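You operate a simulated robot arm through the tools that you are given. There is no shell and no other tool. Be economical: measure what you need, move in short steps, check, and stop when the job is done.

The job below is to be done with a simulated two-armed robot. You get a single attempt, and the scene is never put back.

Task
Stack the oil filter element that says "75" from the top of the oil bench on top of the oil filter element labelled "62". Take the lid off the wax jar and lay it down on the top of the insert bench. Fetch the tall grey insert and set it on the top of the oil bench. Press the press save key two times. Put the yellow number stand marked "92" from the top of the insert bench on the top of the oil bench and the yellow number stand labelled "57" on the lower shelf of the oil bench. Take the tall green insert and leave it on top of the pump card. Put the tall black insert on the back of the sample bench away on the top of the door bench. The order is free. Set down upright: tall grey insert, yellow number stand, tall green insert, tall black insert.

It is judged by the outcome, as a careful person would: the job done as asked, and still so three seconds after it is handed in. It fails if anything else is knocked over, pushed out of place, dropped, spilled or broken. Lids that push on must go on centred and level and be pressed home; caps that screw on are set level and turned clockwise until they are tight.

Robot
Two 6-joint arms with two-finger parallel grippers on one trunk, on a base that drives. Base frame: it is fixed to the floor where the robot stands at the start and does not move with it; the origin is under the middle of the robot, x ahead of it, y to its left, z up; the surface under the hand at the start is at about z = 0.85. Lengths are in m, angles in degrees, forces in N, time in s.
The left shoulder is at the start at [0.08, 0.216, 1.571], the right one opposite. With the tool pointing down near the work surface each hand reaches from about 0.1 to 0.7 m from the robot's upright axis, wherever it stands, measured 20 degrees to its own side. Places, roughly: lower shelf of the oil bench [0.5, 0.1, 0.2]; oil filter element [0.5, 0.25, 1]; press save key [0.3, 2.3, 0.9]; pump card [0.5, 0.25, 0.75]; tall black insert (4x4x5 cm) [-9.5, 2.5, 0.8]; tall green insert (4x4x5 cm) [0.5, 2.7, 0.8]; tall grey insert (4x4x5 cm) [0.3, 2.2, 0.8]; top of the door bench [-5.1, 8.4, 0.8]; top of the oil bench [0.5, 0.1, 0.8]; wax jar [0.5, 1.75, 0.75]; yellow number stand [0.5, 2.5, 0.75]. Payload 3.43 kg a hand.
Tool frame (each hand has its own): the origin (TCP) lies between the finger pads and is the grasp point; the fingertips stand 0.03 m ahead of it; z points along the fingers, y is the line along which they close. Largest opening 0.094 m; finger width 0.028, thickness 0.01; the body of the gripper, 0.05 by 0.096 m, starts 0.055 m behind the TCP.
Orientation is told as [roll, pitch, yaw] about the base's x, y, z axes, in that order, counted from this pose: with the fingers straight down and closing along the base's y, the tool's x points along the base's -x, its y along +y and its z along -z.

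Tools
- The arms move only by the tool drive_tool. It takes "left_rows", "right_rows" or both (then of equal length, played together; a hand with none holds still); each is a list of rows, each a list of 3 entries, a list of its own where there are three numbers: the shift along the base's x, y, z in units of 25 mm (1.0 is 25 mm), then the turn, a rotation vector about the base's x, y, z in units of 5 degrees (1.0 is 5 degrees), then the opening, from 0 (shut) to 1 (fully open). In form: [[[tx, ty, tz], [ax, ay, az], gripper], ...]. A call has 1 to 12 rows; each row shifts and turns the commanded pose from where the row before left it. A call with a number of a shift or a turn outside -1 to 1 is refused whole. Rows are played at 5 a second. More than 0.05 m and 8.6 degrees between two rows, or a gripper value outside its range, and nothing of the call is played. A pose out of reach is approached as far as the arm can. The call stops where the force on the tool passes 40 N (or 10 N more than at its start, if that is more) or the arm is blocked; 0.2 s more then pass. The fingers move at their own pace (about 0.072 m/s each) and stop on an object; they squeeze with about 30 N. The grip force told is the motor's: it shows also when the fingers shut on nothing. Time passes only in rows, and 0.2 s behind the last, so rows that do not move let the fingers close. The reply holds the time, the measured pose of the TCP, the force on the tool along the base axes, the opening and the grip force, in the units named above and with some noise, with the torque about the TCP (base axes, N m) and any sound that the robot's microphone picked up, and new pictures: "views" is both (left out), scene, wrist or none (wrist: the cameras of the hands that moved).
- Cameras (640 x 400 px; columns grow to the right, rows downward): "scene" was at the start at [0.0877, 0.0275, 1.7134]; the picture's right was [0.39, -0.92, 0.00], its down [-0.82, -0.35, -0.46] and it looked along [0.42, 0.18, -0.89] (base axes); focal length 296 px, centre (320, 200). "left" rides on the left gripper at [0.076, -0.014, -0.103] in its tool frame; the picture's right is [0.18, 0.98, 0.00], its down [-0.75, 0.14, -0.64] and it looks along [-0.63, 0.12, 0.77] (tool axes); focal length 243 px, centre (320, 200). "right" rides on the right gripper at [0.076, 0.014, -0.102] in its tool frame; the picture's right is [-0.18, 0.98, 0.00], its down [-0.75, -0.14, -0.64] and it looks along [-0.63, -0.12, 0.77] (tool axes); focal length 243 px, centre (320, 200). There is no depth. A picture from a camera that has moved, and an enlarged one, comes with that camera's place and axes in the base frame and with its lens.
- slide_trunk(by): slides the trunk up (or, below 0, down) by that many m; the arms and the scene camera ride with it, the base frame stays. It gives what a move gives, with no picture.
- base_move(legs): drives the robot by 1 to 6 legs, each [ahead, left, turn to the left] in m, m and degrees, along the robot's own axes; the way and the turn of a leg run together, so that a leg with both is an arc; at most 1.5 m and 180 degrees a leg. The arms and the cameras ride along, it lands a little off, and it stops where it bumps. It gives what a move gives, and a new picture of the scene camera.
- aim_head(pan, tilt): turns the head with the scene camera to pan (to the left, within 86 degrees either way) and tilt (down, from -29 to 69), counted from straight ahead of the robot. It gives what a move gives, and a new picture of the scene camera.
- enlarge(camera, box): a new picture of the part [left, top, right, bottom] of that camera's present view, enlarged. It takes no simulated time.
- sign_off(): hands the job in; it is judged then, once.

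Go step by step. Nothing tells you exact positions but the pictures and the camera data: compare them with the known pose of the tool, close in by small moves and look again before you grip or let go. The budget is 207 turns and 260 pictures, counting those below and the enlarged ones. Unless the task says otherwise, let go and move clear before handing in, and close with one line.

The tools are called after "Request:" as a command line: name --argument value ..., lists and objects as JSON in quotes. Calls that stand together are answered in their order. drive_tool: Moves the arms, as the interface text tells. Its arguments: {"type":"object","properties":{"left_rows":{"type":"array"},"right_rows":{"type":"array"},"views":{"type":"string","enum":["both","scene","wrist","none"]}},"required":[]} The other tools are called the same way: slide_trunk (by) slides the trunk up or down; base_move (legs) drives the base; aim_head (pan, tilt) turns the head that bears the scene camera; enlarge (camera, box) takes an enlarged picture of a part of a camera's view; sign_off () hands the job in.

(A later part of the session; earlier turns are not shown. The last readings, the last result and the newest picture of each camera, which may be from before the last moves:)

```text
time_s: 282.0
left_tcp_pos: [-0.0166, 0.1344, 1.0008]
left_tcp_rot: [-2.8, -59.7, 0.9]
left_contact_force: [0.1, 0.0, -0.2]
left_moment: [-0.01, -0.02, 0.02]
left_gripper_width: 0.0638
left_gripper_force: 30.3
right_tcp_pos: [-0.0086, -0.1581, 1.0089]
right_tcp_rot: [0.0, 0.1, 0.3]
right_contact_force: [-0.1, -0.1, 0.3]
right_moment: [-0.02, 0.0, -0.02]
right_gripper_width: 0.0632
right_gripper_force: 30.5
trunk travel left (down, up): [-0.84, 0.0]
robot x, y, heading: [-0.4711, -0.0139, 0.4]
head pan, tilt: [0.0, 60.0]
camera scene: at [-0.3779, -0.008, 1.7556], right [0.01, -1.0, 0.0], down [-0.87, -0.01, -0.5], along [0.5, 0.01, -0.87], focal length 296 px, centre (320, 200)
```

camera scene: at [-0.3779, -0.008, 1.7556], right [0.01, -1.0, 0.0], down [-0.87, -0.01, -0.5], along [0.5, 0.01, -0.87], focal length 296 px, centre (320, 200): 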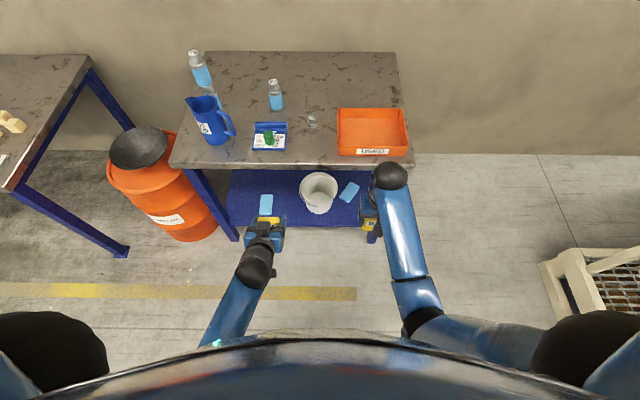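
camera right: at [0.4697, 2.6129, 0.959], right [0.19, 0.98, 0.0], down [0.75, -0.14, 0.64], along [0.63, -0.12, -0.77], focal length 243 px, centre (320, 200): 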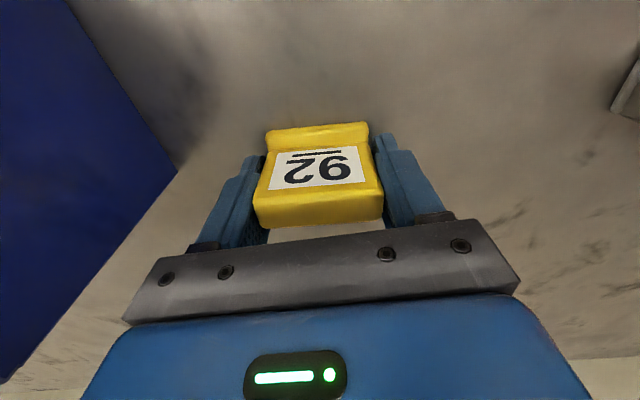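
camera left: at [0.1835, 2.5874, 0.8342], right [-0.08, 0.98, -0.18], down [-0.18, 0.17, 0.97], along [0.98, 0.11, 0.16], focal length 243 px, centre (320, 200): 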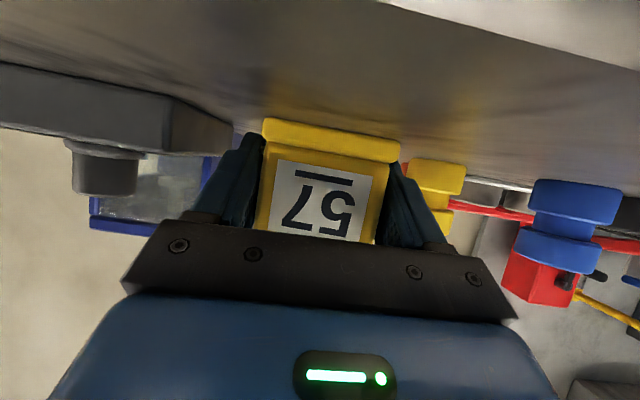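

Request:
base_move --legs '[[0.43, 0, -0.4]]'

Request:
drive_tool --right_rows '[[[-0.15, 1, 0], [0, 0, 0], 0], [[-0.15, 1, 0], [0, 0, 0], 0], [[-0.15, 1, 0], [0, 0, 0], 0], [[-0.15, 1, 0], [0, 0, 0], 0], [[-0.15, 1, 0], [0, 0, 0], 0], [[-0.15, 1, -0.5], [0, 0, 0], 0], [[-0.15, 1, -1], [0, 0, 0], 0], [[0, 0.4, -1], [0, 0, 0], 0]]' --left_rows '[[[0, 0.5, 0], [0, 0, 0], 0], [[0, 0.5, 0], [0, 0, 0], 0], [[0, 0.5, 0], [0, 0, 0], 0], [[0, 0.5, 0], [0, 0, 0], 0], [[0, 0, 0], [0, 0, 0], 0], [[0, 0, 0], [0, 0, 0], 0], [[0, 0, 0], [0, 0, 0], 0], [[0, 0, 0], [0, 0, 0], 0]]' --views "none"

Request:
enlarge --camera "right" --box '[0, 0, 640, 400]'

```text
time_s: 284.6
left_tcp_pos: [0.4213, 0.1287, 1.0006]
left_tcp_rot: [-2.7, -59.7, 0.0]
left_contact_force: [0.3, -0.1, 0.9]
left_moment: [0.0, 0.01, -0.01]
left_gripper_width: 0.0634
left_gripper_force: 29.4
right_tcp_pos: [0.4258, -0.1636, 1.0093]
right_tcp_rot: [0.0, 0.0, -0.3]
right_contact_force: [-0.2, 0.6, 0.5]
right_moment: [0.04, -0.02, -0.01]
right_gripper_width: 0.0633
right_gripper_force: 30.4
trunk travel left (down, up): [-0.84, 0.0]
robot x, y, heading: [-0.0353, -0.0114, -0.1]
head pan, tilt: [0.0, 60.0]
camera scene: at [0.0562, -0.008, 1.7558], right [0.0, -1.0, 0.0], down [-0.86, 0.0, -0.5], along [0.5, 0.0, -0.86], focal length 296 px, centre (320, 200)
```

scene: 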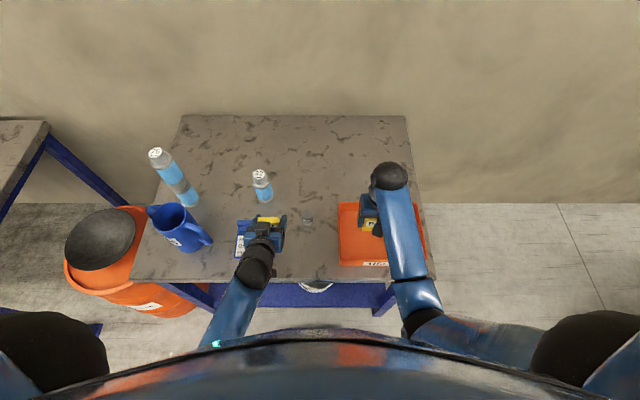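

```text
time_s: 286.4
left_tcp_pos: [0.4225, 0.1804, 1.0004]
left_tcp_rot: [-2.8, -59.7, 0.1]
left_contact_force: [0.3, 1.1, -0.1]
left_moment: [0.01, -0.03, -0.01]
left_gripper_width: 0.0634
left_gripper_force: 30.3
right_tcp_pos: [0.4014, 0.024, 0.947]
right_tcp_rot: [0.0, 0.1, -0.4]
right_contact_force: [-0.2, 0.4, -0.9]
right_moment: [0.01, -0.02, 0.0]
right_gripper_width: 0.0631
right_gripper_force: 30.1
trunk travel left (down, up): [-0.84, 0.0]
robot x, y, heading: [-0.0357, -0.012, 0.1]
head pan, tilt: [0.0, 60.0]
```

```text
1.00 times, centred on (320, 200) of right (not enlarged: the box is as wide or as high as the picture)
camera zoom: at [0.3262, 0.0382, 1.0494], right [0.19, 0.98, 0.0], down [0.75, -0.15, 0.64], along [0.63, -0.12, -0.77], focal length 243 px, centre (320, 200)
```

zoom: 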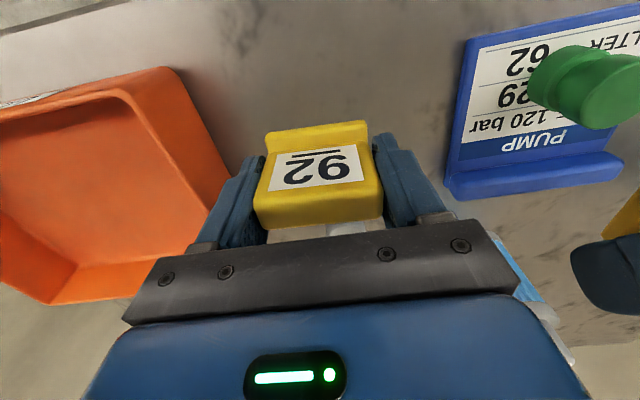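

Request:
drive_tool --right_rows '[[[0, 0, -0.8], [0, 0, 0], 0], [[0, 0, -0.8], [0, 0, 0], 0], [[0, 0, -0.4], [0, 0, 0], 0], [[0, 0, 0], [0, 0, 0], 0]]' --views "none"

Request:
drive_tool --right_rows '[[[0, 0, -0.1], [0, 0, 0], 0], [[0, 0, -0.1], [0, 0, 0], 0], [[0, 0, 0], [0, 0, 0], 0]]' --views "none"

```text
time_s: 287.4
left_tcp_pos: [0.4236, 0.1798, 0.9998]
left_tcp_rot: [-2.6, -59.6, 0.1]
left_contact_force: [0.8, 0.6, -0.3]
left_moment: [0.03, -0.04, 0.01]
left_gripper_width: 0.0633
left_gripper_force: 29.9
right_tcp_pos: [0.4003, 0.0219, 0.8968]
right_tcp_rot: [-0.1, 0.1, -0.4]
right_contact_force: [0.1, -1.1, 0.0]
right_moment: [0.02, 0.02, -0.02]
right_gripper_width: 0.0631
right_gripper_force: 29.9
trunk travel left (down, up): [-0.84, 0.0]
robot x, y, heading: [-0.0362, -0.0128, -0.1]
head pan, tilt: [0.0, 60.0]
```

```text
time_s: 288.2
left_tcp_pos: [0.4234, 0.1799, 0.999]
left_tcp_rot: [-2.6, -59.7, 0.2]
left_contact_force: [0.1, 0.5, 0.1]
left_moment: [-0.01, 0.0, 0.0]
left_gripper_width: 0.0633
left_gripper_force: 30.2
right_tcp_pos: [0.4005, 0.0223, 0.892]
right_tcp_rot: [0.0, 0.1, -0.4]
right_contact_force: [-0.3, 0.1, -0.5]
right_moment: [-0.01, 0.01, 0.01]
right_gripper_width: 0.0631
right_gripper_force: 29.7
trunk travel left (down, up): [-0.84, 0.0]
robot x, y, heading: [-0.04, -0.0072, 0.0]
head pan, tilt: [0.0, 60.0]
```

Request:
drive_tool --right_rows '[[[0, 0, -0.1], [0, 0, 0], 0], [[0, 0, -0.08], [0, 0, 0], 0], [[0, 0, -0.08], [0, 0, 0], 0], [[0, 0, 0], [0, 0, 0], 0]]' --views "none"

```text
time_s: 289.2
left_tcp_pos: [0.4225, 0.1795, 1.0009]
left_tcp_rot: [-2.7, -59.8, 0.1]
left_contact_force: [0.3, -0.6, -0.5]
left_moment: [-0.01, -0.01, 0.01]
left_gripper_width: 0.0635
left_gripper_force: 30.1
right_tcp_pos: [0.4017, 0.0236, 0.8861]
right_tcp_rot: [0.1, -0.1, -0.4]
right_contact_force: [-1.1, -0.4, 8.2]
right_moment: [-0.09, 0.02, 0.0]
right_gripper_width: 0.0635
right_gripper_force: 29.7
trunk travel left (down, up): [-0.84, 0.0]
robot x, y, heading: [-0.0347, -0.0088, -0.0]
head pan, tilt: [0.0, 60.0]
```

Stand 92 is down. Releasing, raising, and backing off to view and prepare for the lower shelf.

Request:
drive_tool --right_rows '[[[0, 0, 0.03], [0, 0, 0], 0], [[0, 0, 0], [0, 0, 0], 0.8], [[0, 0, 0], [0, 0, 0], 1], [[0, 0, 0], [0, 0, 0], 1], [[0, 0, 0.6], [0, 0, 0], 1], [[0, 0, 1], [0, 0, 0], 1], [[0, 0, 1], [0, 0, 0], 1], [[0, 0, 1], [0, 0, 0], 1], [[0, 0, 1], [0, 0, 0], 1], [[0, -1, 0.3], [0, 0, 0], 1], [[0, -1, 0], [0, 0, 0], 1], [[0, -1, 0], [0, 0, 0], 1]]' --views "none"

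Request:
base_move --legs '[[-0.5, 0, 0]]'

Request:
enlarge --camera "scene" --box '[160, 40, 420, 220]'

```text
time_s: 291.8
left_tcp_pos: [0.423, 0.1787, 0.9993]
left_tcp_rot: [-2.5, -59.7, 0.1]
left_contact_force: [0.1, -0.3, -0.4]
left_moment: [0.06, 0.01, -0.01]
left_gripper_width: 0.0635
left_gripper_force: 29.8
right_tcp_pos: [0.4011, -0.0532, 1.0082]
right_tcp_rot: [0.1, 0.1, -0.2]
right_contact_force: [-1.0, 0.0, -0.4]
right_moment: [0.01, -0.02, 0.02]
right_gripper_width: 0.094
right_gripper_force: 0.1
trunk travel left (down, up): [-0.84, 0.0]
robot x, y, heading: [-0.0371, -0.0113, -0.0]
head pan, tilt: [0.0, 60.0]
```

```text
time_s: 294.9
left_tcp_pos: [-0.089, 0.1794, 0.9991]
left_tcp_rot: [-2.7, -59.8, 0.0]
left_contact_force: [1.0, 0.0, -0.4]
left_moment: [0.01, 0.03, 0.03]
left_gripper_width: 0.0633
left_gripper_force: 30.1
right_tcp_pos: [-0.1113, -0.0528, 1.008]
right_tcp_rot: [0.0, 0.2, -0.5]
right_contact_force: [-0.2, -0.3, 0.1]
right_moment: [0.01, 0.0, -0.02]
right_gripper_width: 0.0939
right_gripper_force: 0.1
trunk travel left (down, up): [-0.84, 0.0]
robot x, y, heading: [-0.5508, -0.0101, -0.2]
head pan, tilt: [0.0, 60.0]
camera scene: at [-0.4513, -0.0074, 1.7554], right [0.0, -1.0, 0.0], down [-0.87, 0.0, -0.5], along [0.5, 0.0, -0.87], focal length 296 px, centre (320, 200)
```

scene: 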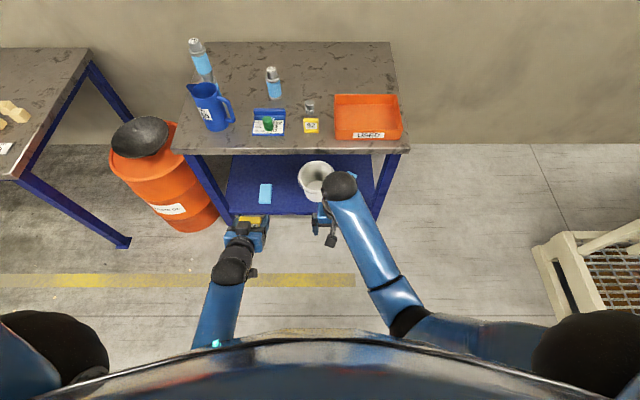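

```text
2.22 times, centred on (290, 130) of scene
camera zoom: at [-0.4513, -0.0074, 1.7554], right [0.0, -1.0, 0.0], down [-0.87, 0.0, -0.5], along [0.5, 0.0, -0.87], focal length 657 px, centre (387, 356)
```

zoom: 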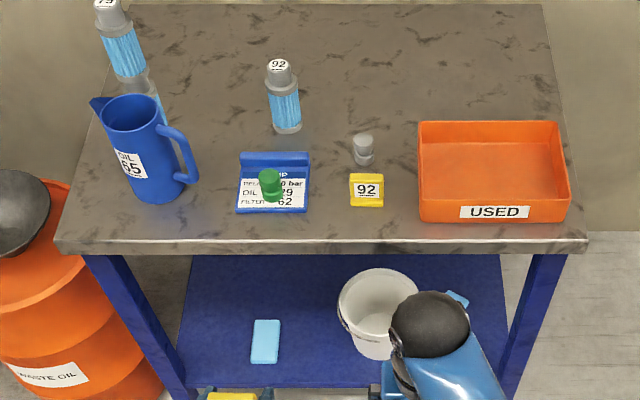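

Top of the bench looks right. For the shelf I'll tuck the right hand back, lower the trunk 0.6 m, then look.

Request:
drive_tool --right_rows '[[[-1, -1, 0], [0, 0, 0], 0.5], [[-1, -1, 0], [0, 0, 0], 0.5], [[-1, -1, 0], [0, 0, 0], 0.5], [[-1, -1, 0], [0, 0, 0], 0.5], [[-1, -1, 0], [0, 0, 0], 0.5], [[-1, -1, 0], [0, 0, 0], 0.5], [[-1, -1, 0], [0, 0, 0], 0.5], [[-1, -1, 0], [0, 0, 0], 0.5]]' --views "none"

Request:
slide_trunk --by -0.6

Request:
aim_head --pan 12 --tilt 45

```text
time_s: 296.6
left_tcp_pos: [-0.0925, 0.1807, 1.0008]
left_tcp_rot: [-2.7, -59.8, -0.1]
left_contact_force: [0.3, 0.1, -1.0]
left_moment: [0.0, 0.02, -0.03]
left_gripper_width: 0.0636
left_gripper_force: 29.8
right_tcp_pos: [-0.3143, -0.2512, 1.0098]
right_tcp_rot: [0.0, 0.1, -0.5]
right_contact_force: [-0.3, -0.4, -0.4]
right_moment: [-0.03, 0.01, -0.01]
right_gripper_width: 0.0474
right_gripper_force: 0.0
trunk travel left (down, up): [-0.84, 0.0]
robot x, y, heading: [-0.5526, -0.0111, -0.1]
head pan, tilt: [0.0, 60.0]
```

```text
refused: -0.6 is not a number from -0.4 to 0.4
```

```text
time_s: 297.4
left_tcp_pos: [-0.0911, 0.1791, 1.001]
left_tcp_rot: [-2.7, -59.8, 0.1]
left_contact_force: [1.5, 0.5, -0.8]
left_moment: [-0.01, 0.01, 0.0]
left_gripper_width: 0.0634
left_gripper_force: 30.3
right_tcp_pos: [-0.3129, -0.2511, 1.0086]
right_tcp_rot: [0.0, 0.2, -0.6]
right_contact_force: [1.4, -0.3, 0.6]
right_moment: [0.0, -0.01, -0.01]
right_gripper_width: 0.0472
right_gripper_force: 0.0
trunk travel left (down, up): [-0.84, 0.0]
robot x, y, heading: [-0.5536, -0.0089, -0.2]
head pan, tilt: [12.0, 45.0]
camera scene: at [-0.442, 0.0095, 1.775], right [0.2, -0.98, 0.0], down [-0.69, -0.14, -0.71], along [0.69, 0.14, -0.71], focal length 296 px, centre (320, 200)
```

scene: 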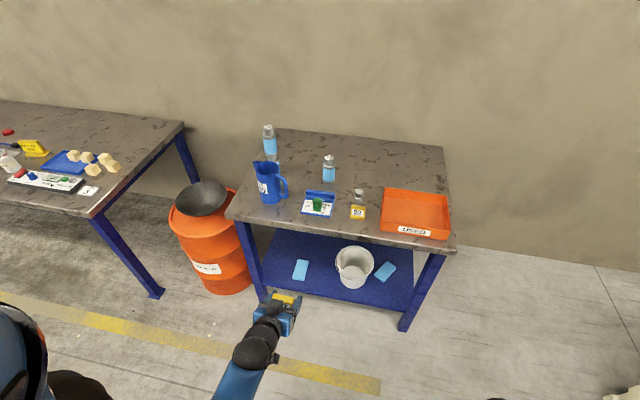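

Request:
slide_trunk --by -0.4

Request:
slide_trunk --by -0.2

Request:
aim_head --pan 5 --tilt 35

```text
time_s: 301.2
left_tcp_pos: [-0.0911, 0.1796, 0.6003]
left_tcp_rot: [-2.6, -59.7, -0.1]
left_contact_force: [0.1, -0.3, -0.3]
left_moment: [-0.01, -0.02, -0.03]
left_gripper_width: 0.0636
left_gripper_force: 30.2
right_tcp_pos: [-0.313, -0.2523, 0.6085]
right_tcp_rot: [0.0, 0.1, -0.5]
right_contact_force: [0.6, -0.9, -0.3]
right_moment: [0.01, 0.0, 0.0]
right_gripper_width: 0.047
right_gripper_force: 0.1
trunk travel left (down, up): [-0.44, 0.4]
robot x, y, heading: [-0.5494, -0.0109, -0.0]
head pan, tilt: [12.0, 45.0]
```

```text
time_s: 303.4
left_tcp_pos: [-0.0915, 0.1789, 0.4001]
left_tcp_rot: [-2.6, -59.7, 0.0]
left_contact_force: [0.4, -0.1, -0.2]
left_moment: [0.01, 0.01, -0.02]
left_gripper_width: 0.0635
left_gripper_force: 29.5
right_tcp_pos: [-0.3131, -0.2524, 0.4087]
right_tcp_rot: [-0.1, 0.2, -0.4]
right_contact_force: [0.2, 0.3, 0.6]
right_moment: [-0.04, -0.03, -0.02]
right_gripper_width: 0.047
right_gripper_force: 0.0
trunk travel left (down, up): [-0.24, 0.6]
robot x, y, heading: [-0.5489, -0.0093, 0.0]
head pan, tilt: [12.0, 45.0]
```

```text
time_s: 304.1
left_tcp_pos: [-0.0902, 0.1797, 0.3987]
left_tcp_rot: [-2.5, -59.7, 0.0]
left_contact_force: [-0.4, -0.2, -0.1]
left_moment: [0.0, 0.01, 0.0]
left_gripper_width: 0.0634
left_gripper_force: 30.2
right_tcp_pos: [-0.3117, -0.2513, 0.409]
right_tcp_rot: [0.0, 0.1, -0.5]
right_contact_force: [-0.6, 0.3, -0.5]
right_moment: [0.0, -0.03, -0.02]
right_gripper_width: 0.0471
right_gripper_force: 0.1
trunk travel left (down, up): [-0.24, 0.6]
robot x, y, heading: [-0.5477, -0.012, -0.1]
head pan, tilt: [5.0, 35.0]
camera scene: at [-0.4335, 0.0002, 1.1898], right [0.08, -1.0, 0.0], down [-0.57, -0.05, -0.82], along [0.82, 0.07, -0.57], focal length 296 px, centre (320, 200)
```

scene: 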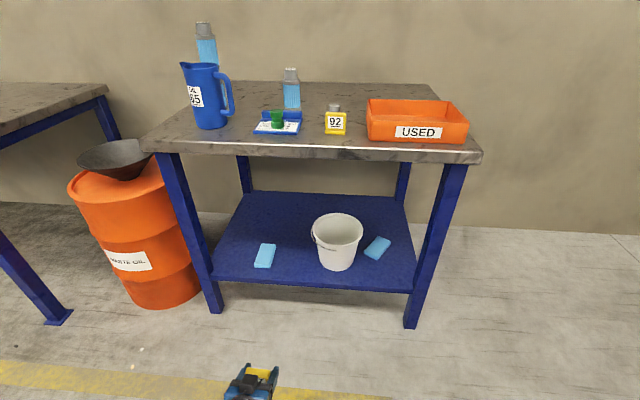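

Shelf surface is at z ≈ 0.27, with a free slot at y ≈ 0.18 between the blue sponge and the bucket. Driving in partly at z = 0.40.

Request:
base_move --legs '[[0.38, 0, 0]]'

Request:
drive_tool --left_rows '[[[0, 0, 0], [0, 0, 0], 0]]' --views "wrist"

```text
time_s: 306.5
left_tcp_pos: [0.2874, 0.1788, 0.3987]
left_tcp_rot: [-2.6, -59.7, 0.2]
left_contact_force: [-0.1, 0.6, 0.2]
left_moment: [0.02, 0.04, 0.0]
left_gripper_width: 0.0638
left_gripper_force: 30.0
right_tcp_pos: [0.0655, -0.2524, 0.4088]
right_tcp_rot: [0.1, 0.3, -0.4]
right_contact_force: [0.0, 0.0, 0.0]
right_moment: [0.03, 0.02, 0.02]
right_gripper_width: 0.0467
right_gripper_force: 0.1
trunk travel left (down, up): [-0.24, 0.6]
robot x, y, heading: [-0.1719, -0.0088, -0.2]
head pan, tilt: [5.0, 35.0]
camera scene: at [-0.0541, -0.0005, 1.1898], right [0.09, -1.0, 0.0], down [-0.57, -0.05, -0.82], along [0.82, 0.07, -0.57], focal length 296 px, centre (320, 200)
```

scene: 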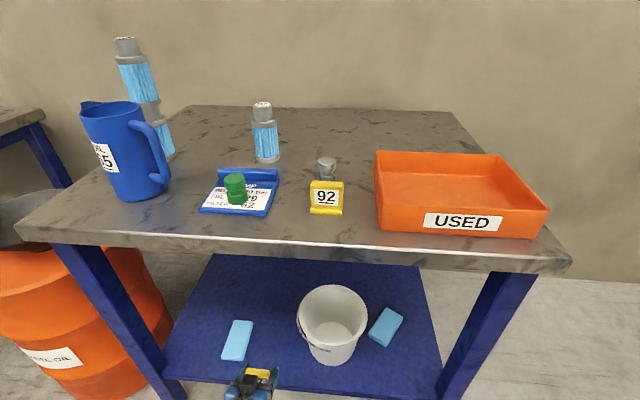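

```text
time_s: 306.9
left_tcp_pos: [0.2882, 0.179, 0.3999]
left_tcp_rot: [-2.6, -59.7, 0.0]
left_contact_force: [0.1, 0.1, 1.3]
left_moment: [0.0, -0.02, -0.02]
left_gripper_width: 0.0634
left_gripper_force: 30.1
right_tcp_pos: [0.0656, -0.2517, 0.4085]
right_tcp_rot: [0.1, 0.2, -0.4]
right_contact_force: [0.9, -0.6, -0.5]
right_moment: [0.01, 0.03, 0.0]
right_gripper_width: 0.0471
right_gripper_force: 0.0
trunk travel left (down, up): [-0.24, 0.6]
robot x, y, heading: [-0.1682, -0.0103, -0.0]
head pan, tilt: [5.0, 35.0]
camera left: at [0.1597, 0.1707, 0.3859], right [-0.05, 0.98, -0.18], down [-0.17, 0.17, 0.97], along [0.98, 0.08, 0.16], focal length 243 px, centre (320, 200)
```

left: 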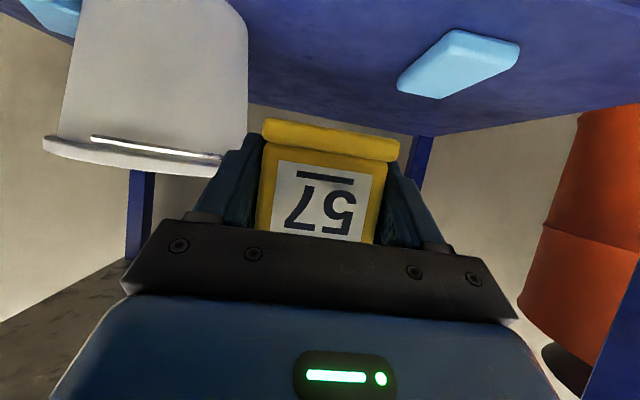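

Slot is clear. Driving the last 0.1 m and lowering.

Request:
base_move --legs '[[0.11, 0, 0]]'

Request:
drive_tool --left_rows '[[[0, 0, -0.8], [0, 0, 0], 0], [[0, 0, -0.8], [0, 0, 0], 0], [[0, 0, -0.6], [0, 0, 0], 0], [[0, 0, 0], [0, 0, 0], 0]]' --views "wrist"

```text
time_s: 308.1
left_tcp_pos: [0.3962, 0.1816, 0.399]
left_tcp_rot: [-2.5, -59.7, 0.3]
left_contact_force: [0.8, -0.1, -1.0]
left_moment: [0.03, -0.03, 0.01]
left_gripper_width: 0.0633
left_gripper_force: 30.1
right_tcp_pos: [0.1753, -0.2508, 0.4072]
right_tcp_rot: [0.0, 0.3, -0.3]
right_contact_force: [0.4, 0.3, -0.5]
right_moment: [-0.01, 0.0, -0.03]
right_gripper_width: 0.0472
right_gripper_force: 0.0
trunk travel left (down, up): [-0.24, 0.6]
robot x, y, heading: [-0.0615, -0.0103, 0.0]
head pan, tilt: [5.0, 35.0]
camera scene: at [0.0546, -0.0003, 1.1897], right [0.09, -1.0, 0.0], down [-0.57, -0.05, -0.82], along [0.82, 0.07, -0.57], focal length 296 px, centre (320, 200)
```

scene: 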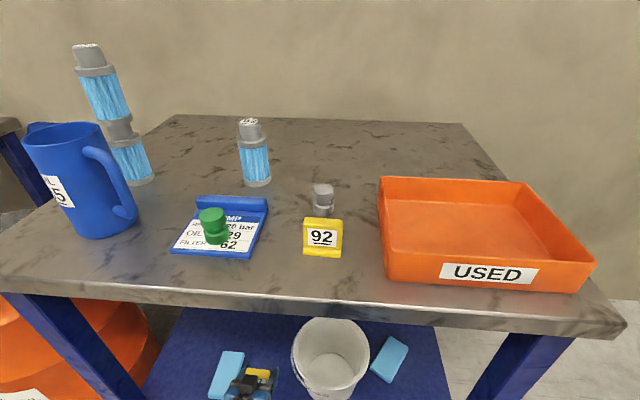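

```text
time_s: 309.1
left_tcp_pos: [0.3965, 0.1816, 0.3454]
left_tcp_rot: [-2.6, -59.7, 0.3]
left_contact_force: [-0.1, 0.0, -1.3]
left_moment: [0.01, -0.02, 0.01]
left_gripper_width: 0.0633
left_gripper_force: 30.0
right_tcp_pos: [0.174, -0.2512, 0.4077]
right_tcp_rot: [-0.1, 0.1, -0.2]
right_contact_force: [-0.6, -0.1, 0.5]
right_moment: [-0.01, 0.02, 0.01]
right_gripper_width: 0.0472
right_gripper_force: 0.0
trunk travel left (down, up): [-0.24, 0.6]
robot x, y, heading: [-0.0606, -0.0145, 0.3]
head pan, tilt: [5.0, 35.0]
camera left: at [0.2682, 0.1715, 0.331], right [-0.06, 0.98, -0.18], down [-0.17, 0.17, 0.97], along [0.98, 0.09, 0.16], focal length 243 px, centre (320, 200)
```

left: 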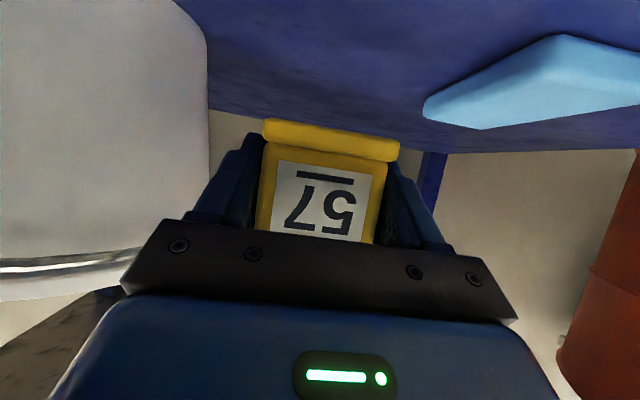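

Request:
drive_tool --left_rows '[[[0, 0, -0.3], [0, 0, 0], 0], [[0, 0, -0.2], [0, 0, 0], 0], [[0, 0, -0.15], [0, 0, 0], 0], [[0, 0, -0.1], [0, 0, 0], 0], [[0, 0, 0], [0, 0, 0], 0]]' --views "none"

Request:
drive_tool --left_rows '[[[0, 0, -0.12], [0, 0, 0], 0], [[0, 0, -0.1], [0, 0, 0], 0], [[0, 0, 0], [0, 0, 0], 0]]' --views "wrist"

```text
time_s: 310.3
left_tcp_pos: [0.3948, 0.1799, 0.3262]
left_tcp_rot: [-2.6, -59.7, 0.2]
left_contact_force: [-0.1, 0.5, 0.5]
left_moment: [0.0, 0.02, -0.01]
left_gripper_width: 0.0634
left_gripper_force: 29.8
right_tcp_pos: [0.1745, -0.2503, 0.4098]
right_tcp_rot: [0.0, 0.1, -0.4]
right_contact_force: [-0.2, 0.3, -0.4]
right_moment: [0.04, 0.0, 0.01]
right_gripper_width: 0.047
right_gripper_force: 0.0
trunk travel left (down, up): [-0.24, 0.6]
robot x, y, heading: [-0.0618, -0.0093, -0.2]
head pan, tilt: [5.0, 35.0]
```

```text
time_s: 311.1
left_tcp_pos: [0.3956, 0.1799, 0.3201]
left_tcp_rot: [-2.5, -59.7, 0.2]
left_contact_force: [-0.1, 0.2, 0.4]
left_moment: [0.03, -0.02, 0.02]
left_gripper_width: 0.0635
left_gripper_force: 29.9
right_tcp_pos: [0.1737, -0.251, 0.4079]
right_tcp_rot: [0.0, 0.0, -0.2]
right_contact_force: [0.9, -0.8, 0.1]
right_moment: [-0.01, 0.01, 0.0]
right_gripper_width: 0.0471
right_gripper_force: 0.1
trunk travel left (down, up): [-0.24, 0.6]
robot x, y, heading: [-0.0647, -0.011, 0.1]
head pan, tilt: [5.0, 35.0]
camera left: at [0.2676, 0.1713, 0.3066], right [-0.06, 0.98, -0.18], down [-0.17, 0.17, 0.97], along [0.98, 0.09, 0.16], focal length 243 px, centre (320, 200)
```

left: 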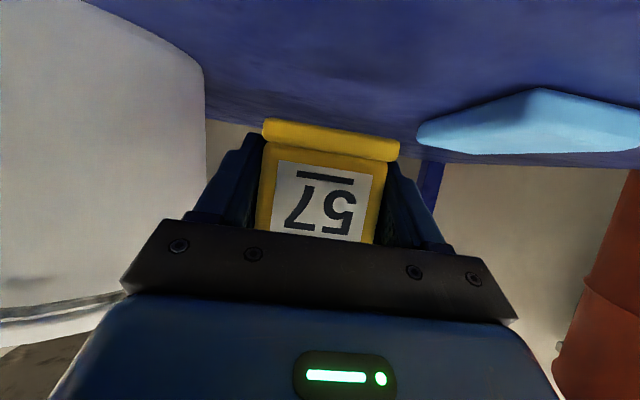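

Shelf is lower than thought (≈0.23). Going 3 cm deeper and lowering further.

Request:
drive_tool --left_rows '[[[0.6, 0, -0.2], [0, 0, 0], 0], [[0.6, 0, -0.3], [0, 0, 0], 0], [[0, 0, -0.3], [0, 0, 0], 0], [[0, 0, -0.3], [0, 0, 0], 0], [[0, 0, -0.2], [0, 0, 0], 0], [[0, 0, 0], [0, 0, 0], 0]]' --views "none"

Request:
drive_tool --left_rows '[[[0, 0, -0.12], [0, 0, 0], 0], [[0, 0, -0.12], [0, 0, 0], 0], [[0, 0, -0.12], [0, 0, 0], 0], [[0, 0, 0], [0, 0, 0], 0]]' --views "wrist"

```text
time_s: 312.5
left_tcp_pos: [0.4263, 0.1794, 0.2875]
left_tcp_rot: [-2.7, -59.7, 0.1]
left_contact_force: [0.1, -0.7, -1.5]
left_moment: [-0.03, 0.03, 0.01]
left_gripper_width: 0.0633
left_gripper_force: 30.2
right_tcp_pos: [0.1734, -0.2523, 0.409]
right_tcp_rot: [0.0, 0.1, -0.2]
right_contact_force: [0.1, -0.1, 0.0]
right_moment: [0.01, 0.0, -0.01]
right_gripper_width: 0.0468
right_gripper_force: 0.2
trunk travel left (down, up): [-0.24, 0.6]
robot x, y, heading: [-0.0685, -0.0095, 0.0]
head pan, tilt: [5.0, 35.0]
```

```text
time_s: 313.5
left_tcp_pos: [0.4251, 0.1804, 0.2796]
left_tcp_rot: [-2.6, -59.7, 0.2]
left_contact_force: [0.4, 0.6, 0.2]
left_moment: [-0.02, -0.02, -0.01]
left_gripper_width: 0.0635
left_gripper_force: 29.8
right_tcp_pos: [0.175, -0.2522, 0.4096]
right_tcp_rot: [0.1, 0.1, -0.2]
right_contact_force: [0.0, 0.0, 0.1]
right_moment: [-0.04, 0.02, 0.04]
right_gripper_width: 0.0469
right_gripper_force: 0.0
trunk travel left (down, up): [-0.24, 0.6]
robot x, y, heading: [-0.0649, -0.0133, -0.1]
head pan, tilt: [5.0, 35.0]
camera left: at [0.2977, 0.1706, 0.2654], right [-0.06, 0.98, -0.18], down [-0.17, 0.17, 0.97], along [0.98, 0.09, 0.16], focal length 243 px, centre (320, 200)
```

left: 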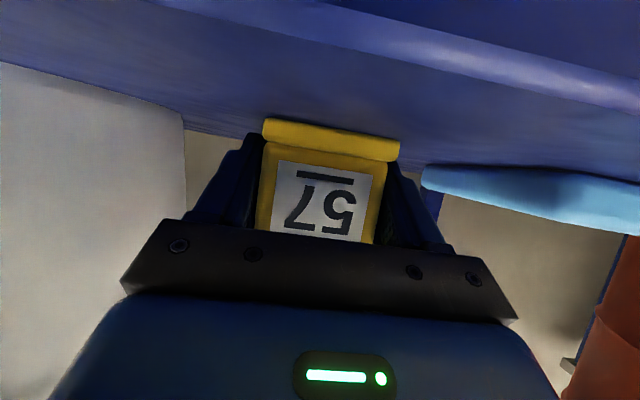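

Request:
drive_tool --left_rows '[[[0, 0, -0.1], [0, 0, 0], 0], [[0, 0, -0.1], [0, 0, 0], 0], [[0, 0, -0.1], [0, 0, 0], 0], [[0, 0, 0], [0, 0, 0], 0]]' --views "none"

Request:
drive_tool --left_rows '[[[0, 0, -0.08], [0, 0, 0], 0], [[0, 0, -0.08], [0, 0, 0], 0], [[0, 0, 0], [0, 0, 0], 0]]' --views "none"

```text
time_s: 314.5
left_tcp_pos: [0.427, 0.1778, 0.2791]
left_tcp_rot: [-2.4, -60.4, 0.0]
left_contact_force: [-7.6, 1.7, 38.5]
left_moment: [1.12, 0.26, 0.27]
left_gripper_width: 0.0635
left_gripper_force: 29.9
right_tcp_pos: [0.1736, -0.2521, 0.4102]
right_tcp_rot: [0.1, -0.1, -0.3]
right_contact_force: [-0.5, -0.6, -0.1]
right_moment: [0.03, 0.04, -0.03]
right_gripper_width: 0.0471
right_gripper_force: 0.2
trunk travel left (down, up): [-0.24, 0.6]
robot x, y, heading: [-0.0607, -0.012, -0.1]
head pan, tilt: [5.0, 35.0]
```

```text
time_s: 315.0
left_tcp_pos: [0.43, 0.1778, 0.2779]
left_tcp_rot: [-2.6, -61.0, -0.1]
left_contact_force: [-2.6, -0.7, 19.7]
left_moment: [0.55, 0.45, 0.09]
left_gripper_width: 0.0637
left_gripper_force: 30.1
right_tcp_pos: [0.1751, -0.2508, 0.4081]
right_tcp_rot: [0.0, 0.2, -0.3]
right_contact_force: [0.5, 0.4, 0.1]
right_moment: [-0.03, 0.0, -0.03]
right_gripper_width: 0.047
right_gripper_force: 0.0
trunk travel left (down, up): [-0.24, 0.6]
robot x, y, heading: [-0.0601, -0.0111, -0.1]
head pan, tilt: [5.0, 35.0]
stopped in row 2 (left hand): the force on the tool passed its limit at 52 N (the readings are from after the stop); the commanded pose is now the measured one
```

Contact is at the stand's foot. Relieving slightly and releasing.

Request:
drive_tool --left_rows '[[[0, 0, 0.06], [0, 0.15, 0], 0], [[0, 0, 0], [0, 0, 0], 0], [[0, 0, 0], [0, 0, 0], 0.75], [[0, 0, 0], [0, 0, 0], 0.9], [[0, 0, 0], [0, 0, 0], 1]]' --views "wrist"

```text
time_s: 316.2
left_tcp_pos: [0.4292, 0.1787, 0.2771]
left_tcp_rot: [-2.6, -60.0, -0.4]
left_contact_force: [-4.0, -20.6, 22.5]
left_moment: [0.36, -0.32, -0.31]
left_gripper_width: 0.0816
left_gripper_force: 0.1
right_tcp_pos: [0.173, -0.2526, 0.4076]
right_tcp_rot: [0.1, 0.1, -0.3]
right_contact_force: [0.2, -0.4, -0.1]
right_moment: [-0.01, 0.03, -0.03]
right_gripper_width: 0.0469
right_gripper_force: 0.0
trunk travel left (down, up): [-0.24, 0.6]
robot x, y, heading: [-0.0643, -0.0131, 0.2]
head pan, tilt: [5.0, 35.0]
camera left: at [0.2998, 0.1694, 0.2637], right [-0.05, 0.98, -0.18], down [-0.17, 0.17, 0.97], along [0.98, 0.08, 0.16], focal length 243 px, centre (320, 200)
```

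left: 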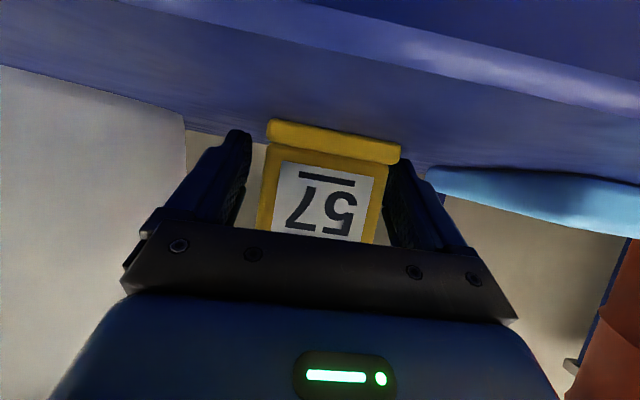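

The +y finger is pressing the sponge beside it. Re-gripping, lifting slightly and shifting away (−y and toward the front) before setting down.

Request:
drive_tool --left_rows '[[[0, 0, 0], [0, 0, 0], 0], [[0, 0, 0], [0, 0, 0], 0], [[0, 0, 0.4], [0, 0, 0], 0], [[-0.4, -0.3, 0.2], [0, 0, 0], 0], [[-0.4, -0.3, 0], [0, 0, 0], 0], [[0, 0, 0], [0, 0, 0], 0]]' --views "wrist"

```text
time_s: 317.6
left_tcp_pos: [0.4063, 0.165, 0.2898]
left_tcp_rot: [-2.7, -59.6, 0.2]
left_contact_force: [-0.7, -0.1, -1.3]
left_moment: [0.02, 0.01, -0.01]
left_gripper_width: 0.0637
left_gripper_force: 29.7
right_tcp_pos: [0.1756, -0.2513, 0.4096]
right_tcp_rot: [0.0, 0.1, -0.3]
right_contact_force: [0.3, -0.2, -0.1]
right_moment: [-0.01, -0.01, 0.0]
right_gripper_width: 0.0472
right_gripper_force: 0.0
trunk travel left (down, up): [-0.24, 0.6]
robot x, y, heading: [-0.064, -0.0083, -0.1]
head pan, tilt: [5.0, 35.0]
camera left: at [0.2788, 0.1564, 0.2758], right [-0.06, 0.98, -0.18], down [-0.17, 0.17, 0.97], along [0.98, 0.08, 0.15], focal length 243 px, centre (320, 200)
```

left: 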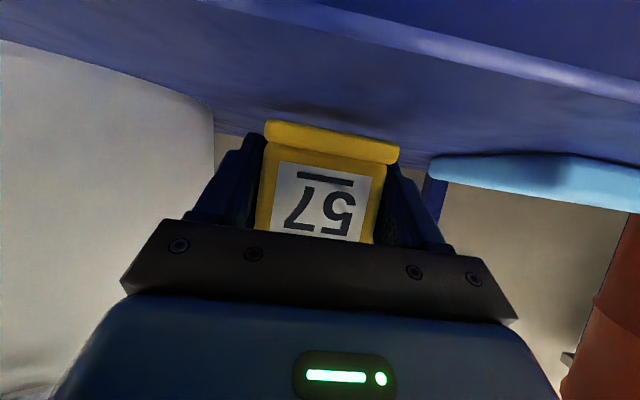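

Request:
drive_tool --left_rows '[[[0, 0, -0.12], [0, 0, 0], 0], [[0, 0, -0.12], [0, 0, 0], 0], [[0, 0, -0.12], [0, 0, 0], 0], [[0, 0, 0], [0, 0, 0], 0]]' --views "none"

```text
time_s: 318.6
left_tcp_pos: [0.4086, 0.164, 0.2815]
left_tcp_rot: [-2.7, -59.7, 0.1]
left_contact_force: [0.5, 0.8, -1.3]
left_moment: [-0.01, 0.0, 0.0]
left_gripper_width: 0.0633
left_gripper_force: 29.9
right_tcp_pos: [0.1746, -0.2517, 0.4078]
right_tcp_rot: [0.1, 0.2, -0.3]
right_contact_force: [0.6, 0.1, 0.7]
right_moment: [0.02, -0.01, -0.01]
right_gripper_width: 0.0471
right_gripper_force: 0.1
trunk travel left (down, up): [-0.24, 0.6]
robot x, y, heading: [-0.0638, -0.0098, 0.1]
head pan, tilt: [5.0, 35.0]
```

Request:
drive_tool --left_rows '[[[0, 0, -0.08], [0, 0, 0], 0], [[0, 0, -0.08], [0, 0, 0], 0], [[0, 0, 0], [0, 0, 0], 0]]' --views "none"

Request:
drive_tool --left_rows '[[[0, 0, -0.04], [0, 0, 0], 0], [[0, 0, 0], [0, 0, 0], 0]]' --views "none"

```text
time_s: 319.4
left_tcp_pos: [0.4077, 0.1636, 0.2785]
left_tcp_rot: [-2.6, -59.7, 0.1]
left_contact_force: [0.7, 0.5, 1.9]
left_moment: [0.08, -0.04, -0.01]
left_gripper_width: 0.0637
left_gripper_force: 29.8
right_tcp_pos: [0.1738, -0.2511, 0.4094]
right_tcp_rot: [0.0, 0.2, -0.4]
right_contact_force: [-0.1, 0.3, 0.4]
right_moment: [-0.01, 0.0, 0.01]
right_gripper_width: 0.0469
right_gripper_force: 0.0
trunk travel left (down, up): [-0.24, 0.6]
robot x, y, heading: [-0.0609, -0.0091, -0.0]
head pan, tilt: [5.0, 35.0]
```

```text
time_s: 320.0
left_tcp_pos: [0.408, 0.1639, 0.2781]
left_tcp_rot: [-2.6, -59.8, 0.0]
left_contact_force: [-1.5, -0.2, 7.1]
left_moment: [0.2, -0.01, 0.03]
left_gripper_width: 0.0637
left_gripper_force: 30.0
right_tcp_pos: [0.1737, -0.251, 0.4072]
right_tcp_rot: [0.1, 0.1, -0.4]
right_contact_force: [0.2, 0.1, 0.3]
right_moment: [0.02, 0.02, 0.0]
right_gripper_width: 0.0465
right_gripper_force: 0.0
trunk travel left (down, up): [-0.24, 0.6]
robot x, y, heading: [-0.0625, -0.0103, 0.0]
head pan, tilt: [5.0, 35.0]
```

Soft contact. Opening.

Request:
drive_tool --left_rows '[[[0, 0, 0], [0, 0, 0], 0.75], [[0, 0, 0], [0, 0, 0], 0.85], [[0, 0, 0], [0, 0, 0], 0.85]]' --views "wrist"

```text
time_s: 320.8
left_tcp_pos: [0.4073, 0.1622, 0.2796]
left_tcp_rot: [-2.6, -59.7, 0.1]
left_contact_force: [-3.3, -7.9, 8.8]
left_moment: [0.18, -0.09, -0.05]
left_gripper_width: 0.0751
left_gripper_force: 0.1
right_tcp_pos: [0.1739, -0.2517, 0.4085]
right_tcp_rot: [0.1, 0.1, -0.4]
right_contact_force: [1.1, -0.5, -0.4]
right_moment: [-0.02, -0.01, -0.02]
right_gripper_width: 0.0469
right_gripper_force: 0.0
trunk travel left (down, up): [-0.24, 0.6]
robot x, y, heading: [-0.0653, -0.0127, -0.2]
head pan, tilt: [5.0, 35.0]
camera left: at [0.2801, 0.155, 0.2641], right [-0.05, 0.98, -0.18], down [-0.17, 0.17, 0.97], along [0.98, 0.08, 0.16], focal length 243 px, centre (320, 200)
```

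left: 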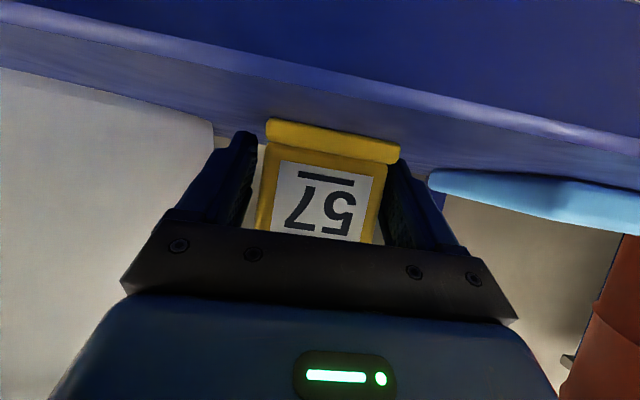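

Request:
drive_tool --left_rows '[[[0, 0.05, 0.06], [0, 0, 0], 0.85], [[0, 0.05, 0.06], [0, 0, 0], 0.9], [[0, 0, 0], [0, 0, 0], 0.9]]' --views "wrist"

```text
time_s: 321.6
left_tcp_pos: [0.408, 0.1681, 0.2793]
left_tcp_rot: [-2.6, -59.6, 0.2]
left_contact_force: [-0.6, -0.6, -0.6]
left_moment: [0.04, -0.02, 0.0]
left_gripper_width: 0.0847
left_gripper_force: 0.1
right_tcp_pos: [0.1745, -0.252, 0.4082]
right_tcp_rot: [0.0, 0.1, -0.3]
right_contact_force: [0.2, -0.3, 0.6]
right_moment: [-0.03, 0.01, -0.02]
right_gripper_width: 0.047
right_gripper_force: 0.1
trunk travel left (down, up): [-0.24, 0.6]
robot x, y, heading: [-0.0628, -0.0088, 0.3]
head pan, tilt: [5.0, 35.0]
camera left: at [0.2797, 0.1585, 0.2661], right [-0.06, 0.98, -0.18], down [-0.17, 0.17, 0.97], along [0.98, 0.09, 0.15], focal length 243 px, centre (320, 200)
```

left: 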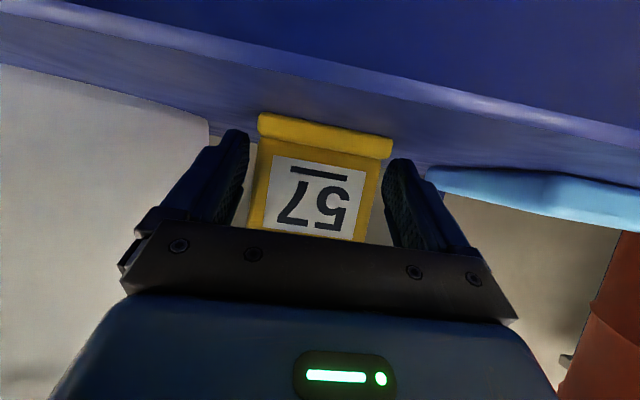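

Stand 57 is free and upright on the shelf. Withdrawing along the tool axis, then backing the base off.

Request:
drive_tool --left_rows '[[[-0.8, 0, 0.46], [0, 0, 0], 0.9], [[-0.8, 0, 0.46], [0, 0, 0], 0.9], [[-0.8, 0, 0.46], [0, 0, 0], 0.9], [[-0.8, 0, 0.46], [0, 0, 0], 0.9], [[-0.6, 0, 0.46], [0, 0, 0], 0.9]]' --views "none"

Request:
base_move --legs '[[-0.5, 0, 0]]'

Request:
enlarge --camera "scene" --box '[180, 180, 440, 340]'

```text
time_s: 322.8
left_tcp_pos: [0.3136, 0.1667, 0.3376]
left_tcp_rot: [-2.8, -59.8, 0.2]
left_contact_force: [0.0, 0.9, -1.1]
left_moment: [-0.01, 0.02, -0.01]
left_gripper_width: 0.0846
left_gripper_force: 0.1
right_tcp_pos: [0.1746, -0.2509, 0.409]
right_tcp_rot: [0.1, 0.1, -0.4]
right_contact_force: [-0.3, 0.0, -0.9]
right_moment: [0.03, 0.02, -0.01]
right_gripper_width: 0.0469
right_gripper_force: 0.0
trunk travel left (down, up): [-0.24, 0.6]
robot x, y, heading: [-0.0644, -0.0074, 0.1]
head pan, tilt: [5.0, 35.0]
```

```text
time_s: 325.7
left_tcp_pos: [-0.1891, 0.1672, 0.337]
left_tcp_rot: [-2.7, -59.7, 0.4]
left_contact_force: [0.4, -0.7, 0.6]
left_moment: [0.0, 0.02, 0.01]
left_gripper_width: 0.0846
left_gripper_force: 0.1
right_tcp_pos: [-0.3258, -0.2519, 0.4095]
right_tcp_rot: [0.1, 0.0, 0.0]
right_contact_force: [0.5, -0.1, 0.4]
right_moment: [0.01, 0.0, 0.0]
right_gripper_width: 0.0468
right_gripper_force: 0.1
trunk travel left (down, up): [-0.24, 0.6]
robot x, y, heading: [-0.5667, -0.0096, 0.3]
head pan, tilt: [5.0, 35.0]
camera scene: at [-0.449, -0.0015, 1.19], right [0.09, -1.0, 0.0], down [-0.57, -0.05, -0.82], along [0.82, 0.08, -0.57], focal length 296 px, centre (320, 200)
```

scene: 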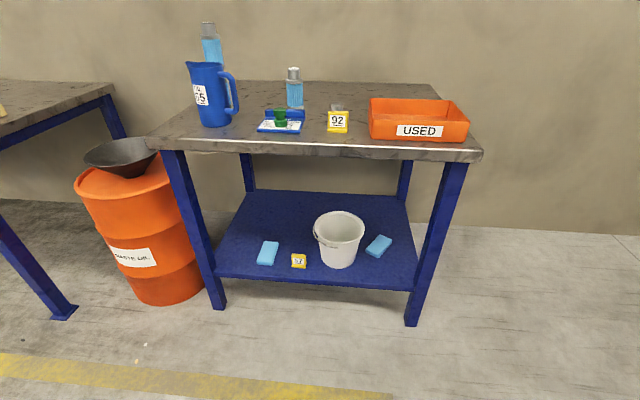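

```text
2.46 times, centred on (310, 260) of scene
camera zoom: at [-0.449, -0.0015, 1.19], right [0.09, -1.0, 0.0], down [-0.57, -0.05, -0.82], along [0.82, 0.08, -0.57], focal length 728 px, centre (345, 52)
```

zoom: 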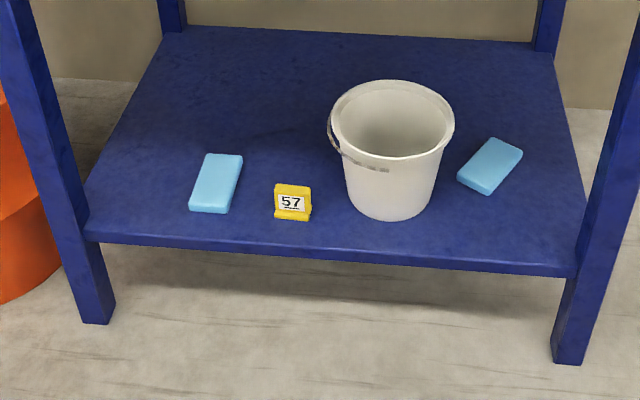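

Stand 57 sits upright on the lower shelf. Now raising the trunk, straightening the left hand, and turning around to find the sample bench.

Request:
slide_trunk --by 0.4

Request:
slide_trunk --by 0.2

Request:
drive_tool --left_rows '[[[0, 0, 0], [0, 1, 0], 1], [[0, 0, 0], [0, 1, 0], 1], [[0, 0, 0], [0, 1, 0], 1], [[0, 0, 0], [0, 1, 0], 1], [[0, 0, 0], [0, 1, 0], 1], [[0, 0, 0], [0, 1, 0], 1], [[0, 0, 0], [0, 1, 0], 1], [[0, 0, 0], [0, 1, 0], 1], [[0, 0, 0], [0, 1, 0], 1], [[0, 0, 0], [0, 1, 0], 1], [[0, 0, 0], [0, 1, 0], 1], [[0, 0, 0], [0, 0.9, 0], 1]]' --views "none"

Request:
base_move --legs '[[0, 0, 175]]'

Request:
aim_head --pan -20 --tilt 8

```text
time_s: 329.5
left_tcp_pos: [-0.1892, 0.1678, 0.7371]
left_tcp_rot: [-2.7, -59.8, 0.4]
left_contact_force: [-0.1, -0.5, -0.3]
left_moment: [0.03, 0.01, 0.02]
left_gripper_width: 0.0844
left_gripper_force: 0.0
right_tcp_pos: [-0.3269, -0.2507, 0.808]
right_tcp_rot: [0.0, 0.0, 0.1]
right_contact_force: [-0.7, -0.2, -0.1]
right_moment: [0.04, -0.01, -0.01]
right_gripper_width: 0.0467
right_gripper_force: 0.0
trunk travel left (down, up): [-0.64, 0.2]
robot x, y, heading: [-0.5611, -0.015, 0.5]
head pan, tilt: [5.0, 35.0]
```

```text
time_s: 331.7
left_tcp_pos: [-0.1885, 0.1667, 0.9367]
left_tcp_rot: [-2.8, -59.7, 0.5]
left_contact_force: [0.0, 0.3, -0.9]
left_moment: [-0.02, 0.0, -0.02]
left_gripper_width: 0.0845
left_gripper_force: 0.0
right_tcp_pos: [-0.3246, -0.2525, 1.0087]
right_tcp_rot: [0.0, 0.1, -0.1]
right_contact_force: [-0.5, 0.0, -0.3]
right_moment: [0.02, -0.06, 0.01]
right_gripper_width: 0.0471
right_gripper_force: 0.1
trunk travel left (down, up): [-0.84, 0.0]
robot x, y, heading: [-0.5643, -0.0124, 0.2]
head pan, tilt: [5.0, 35.0]
```

```text
time_s: 334.3
left_tcp_pos: [-0.1875, 0.1669, 0.936]
left_tcp_rot: [-2.3, -0.1, 0.2]
left_contact_force: [-0.4, -0.4, 1.2]
left_moment: [0.01, 0.02, -0.01]
left_gripper_width: 0.0941
left_gripper_force: 0.1
right_tcp_pos: [-0.3246, -0.2541, 1.0087]
right_tcp_rot: [-0.1, 0.1, 0.0]
right_contact_force: [0.1, -1.0, -0.1]
right_moment: [0.0, 0.0, -0.01]
right_gripper_width: 0.0471
right_gripper_force: 0.0
trunk travel left (down, up): [-0.84, 0.0]
robot x, y, heading: [-0.5649, -0.0091, 0.4]
head pan, tilt: [5.0, 35.0]
```

```text
time_s: 341.7
left_tcp_pos: [-0.9671, -0.1263, 0.9359]
left_tcp_rot: [-2.3, -0.2, 170.4]
left_contact_force: [-0.1, -0.6, 0.2]
left_moment: [0.01, 0.01, 0.0]
left_gripper_width: 0.094
left_gripper_force: 0.0
right_tcp_pos: [-0.7624, 0.2633, 1.0095]
right_tcp_rot: [0.1, 0.1, 170.3]
right_contact_force: [0.4, 0.5, -0.7]
right_moment: [-0.02, 0.01, 0.02]
right_gripper_width: 0.0469
right_gripper_force: 0.1
trunk travel left (down, up): [-0.84, 0.0]
robot x, y, heading: [-0.5655, -0.0102, 170.9]
head pan, tilt: [5.0, 35.0]
camera scene: at [-0.6837, 0.0016, 1.7899], right [0.07, 1.0, 0.0], down [0.57, -0.04, -0.82], along [-0.82, 0.06, -0.57], focal length 296 px, centre (320, 200)
```

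scene: 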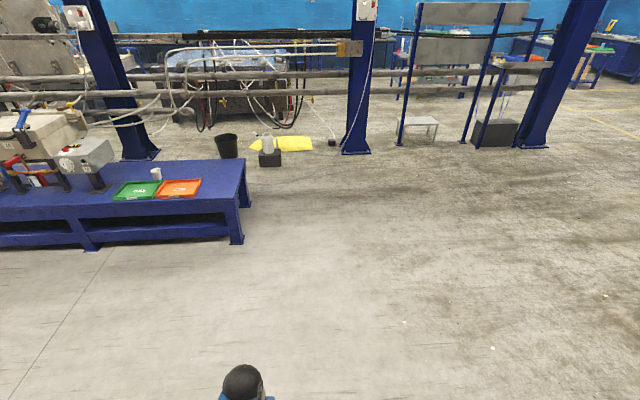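

```text
time_s: 342.6
left_tcp_pos: [-0.9665, -0.1272, 0.9366]
left_tcp_rot: [-2.3, -0.3, 170.6]
left_contact_force: [0.7, 0.1, 0.0]
left_moment: [0.03, -0.02, 0.0]
left_gripper_width: 0.0941
left_gripper_force: 0.1
right_tcp_pos: [-0.7615, 0.2633, 1.0087]
right_tcp_rot: [0.1, 0.1, 170.3]
right_contact_force: [0.0, -0.3, -0.2]
right_moment: [-0.03, -0.02, 0.0]
right_gripper_width: 0.0467
right_gripper_force: 0.0
trunk travel left (down, up): [-0.84, 0.0]
robot x, y, heading: [-0.5686, -0.0123, 170.6]
head pan, tilt: [-20.0, 8.0]
camera scene: at [-0.6769, 0.0401, 1.8332], right [0.49, 0.87, 0.0], down [0.12, -0.07, -0.99], along [-0.86, 0.48, -0.14], focal length 296 px, centre (320, 200)
```

scene: 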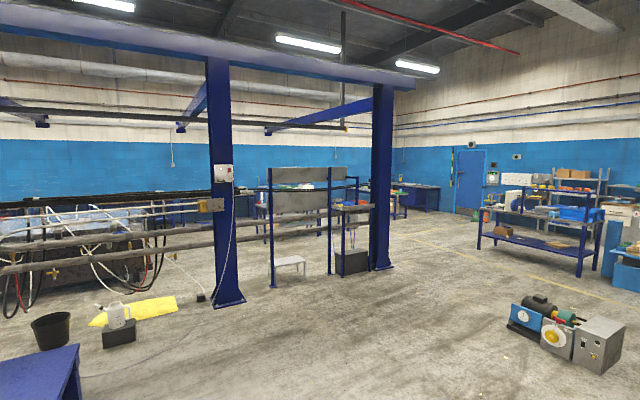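

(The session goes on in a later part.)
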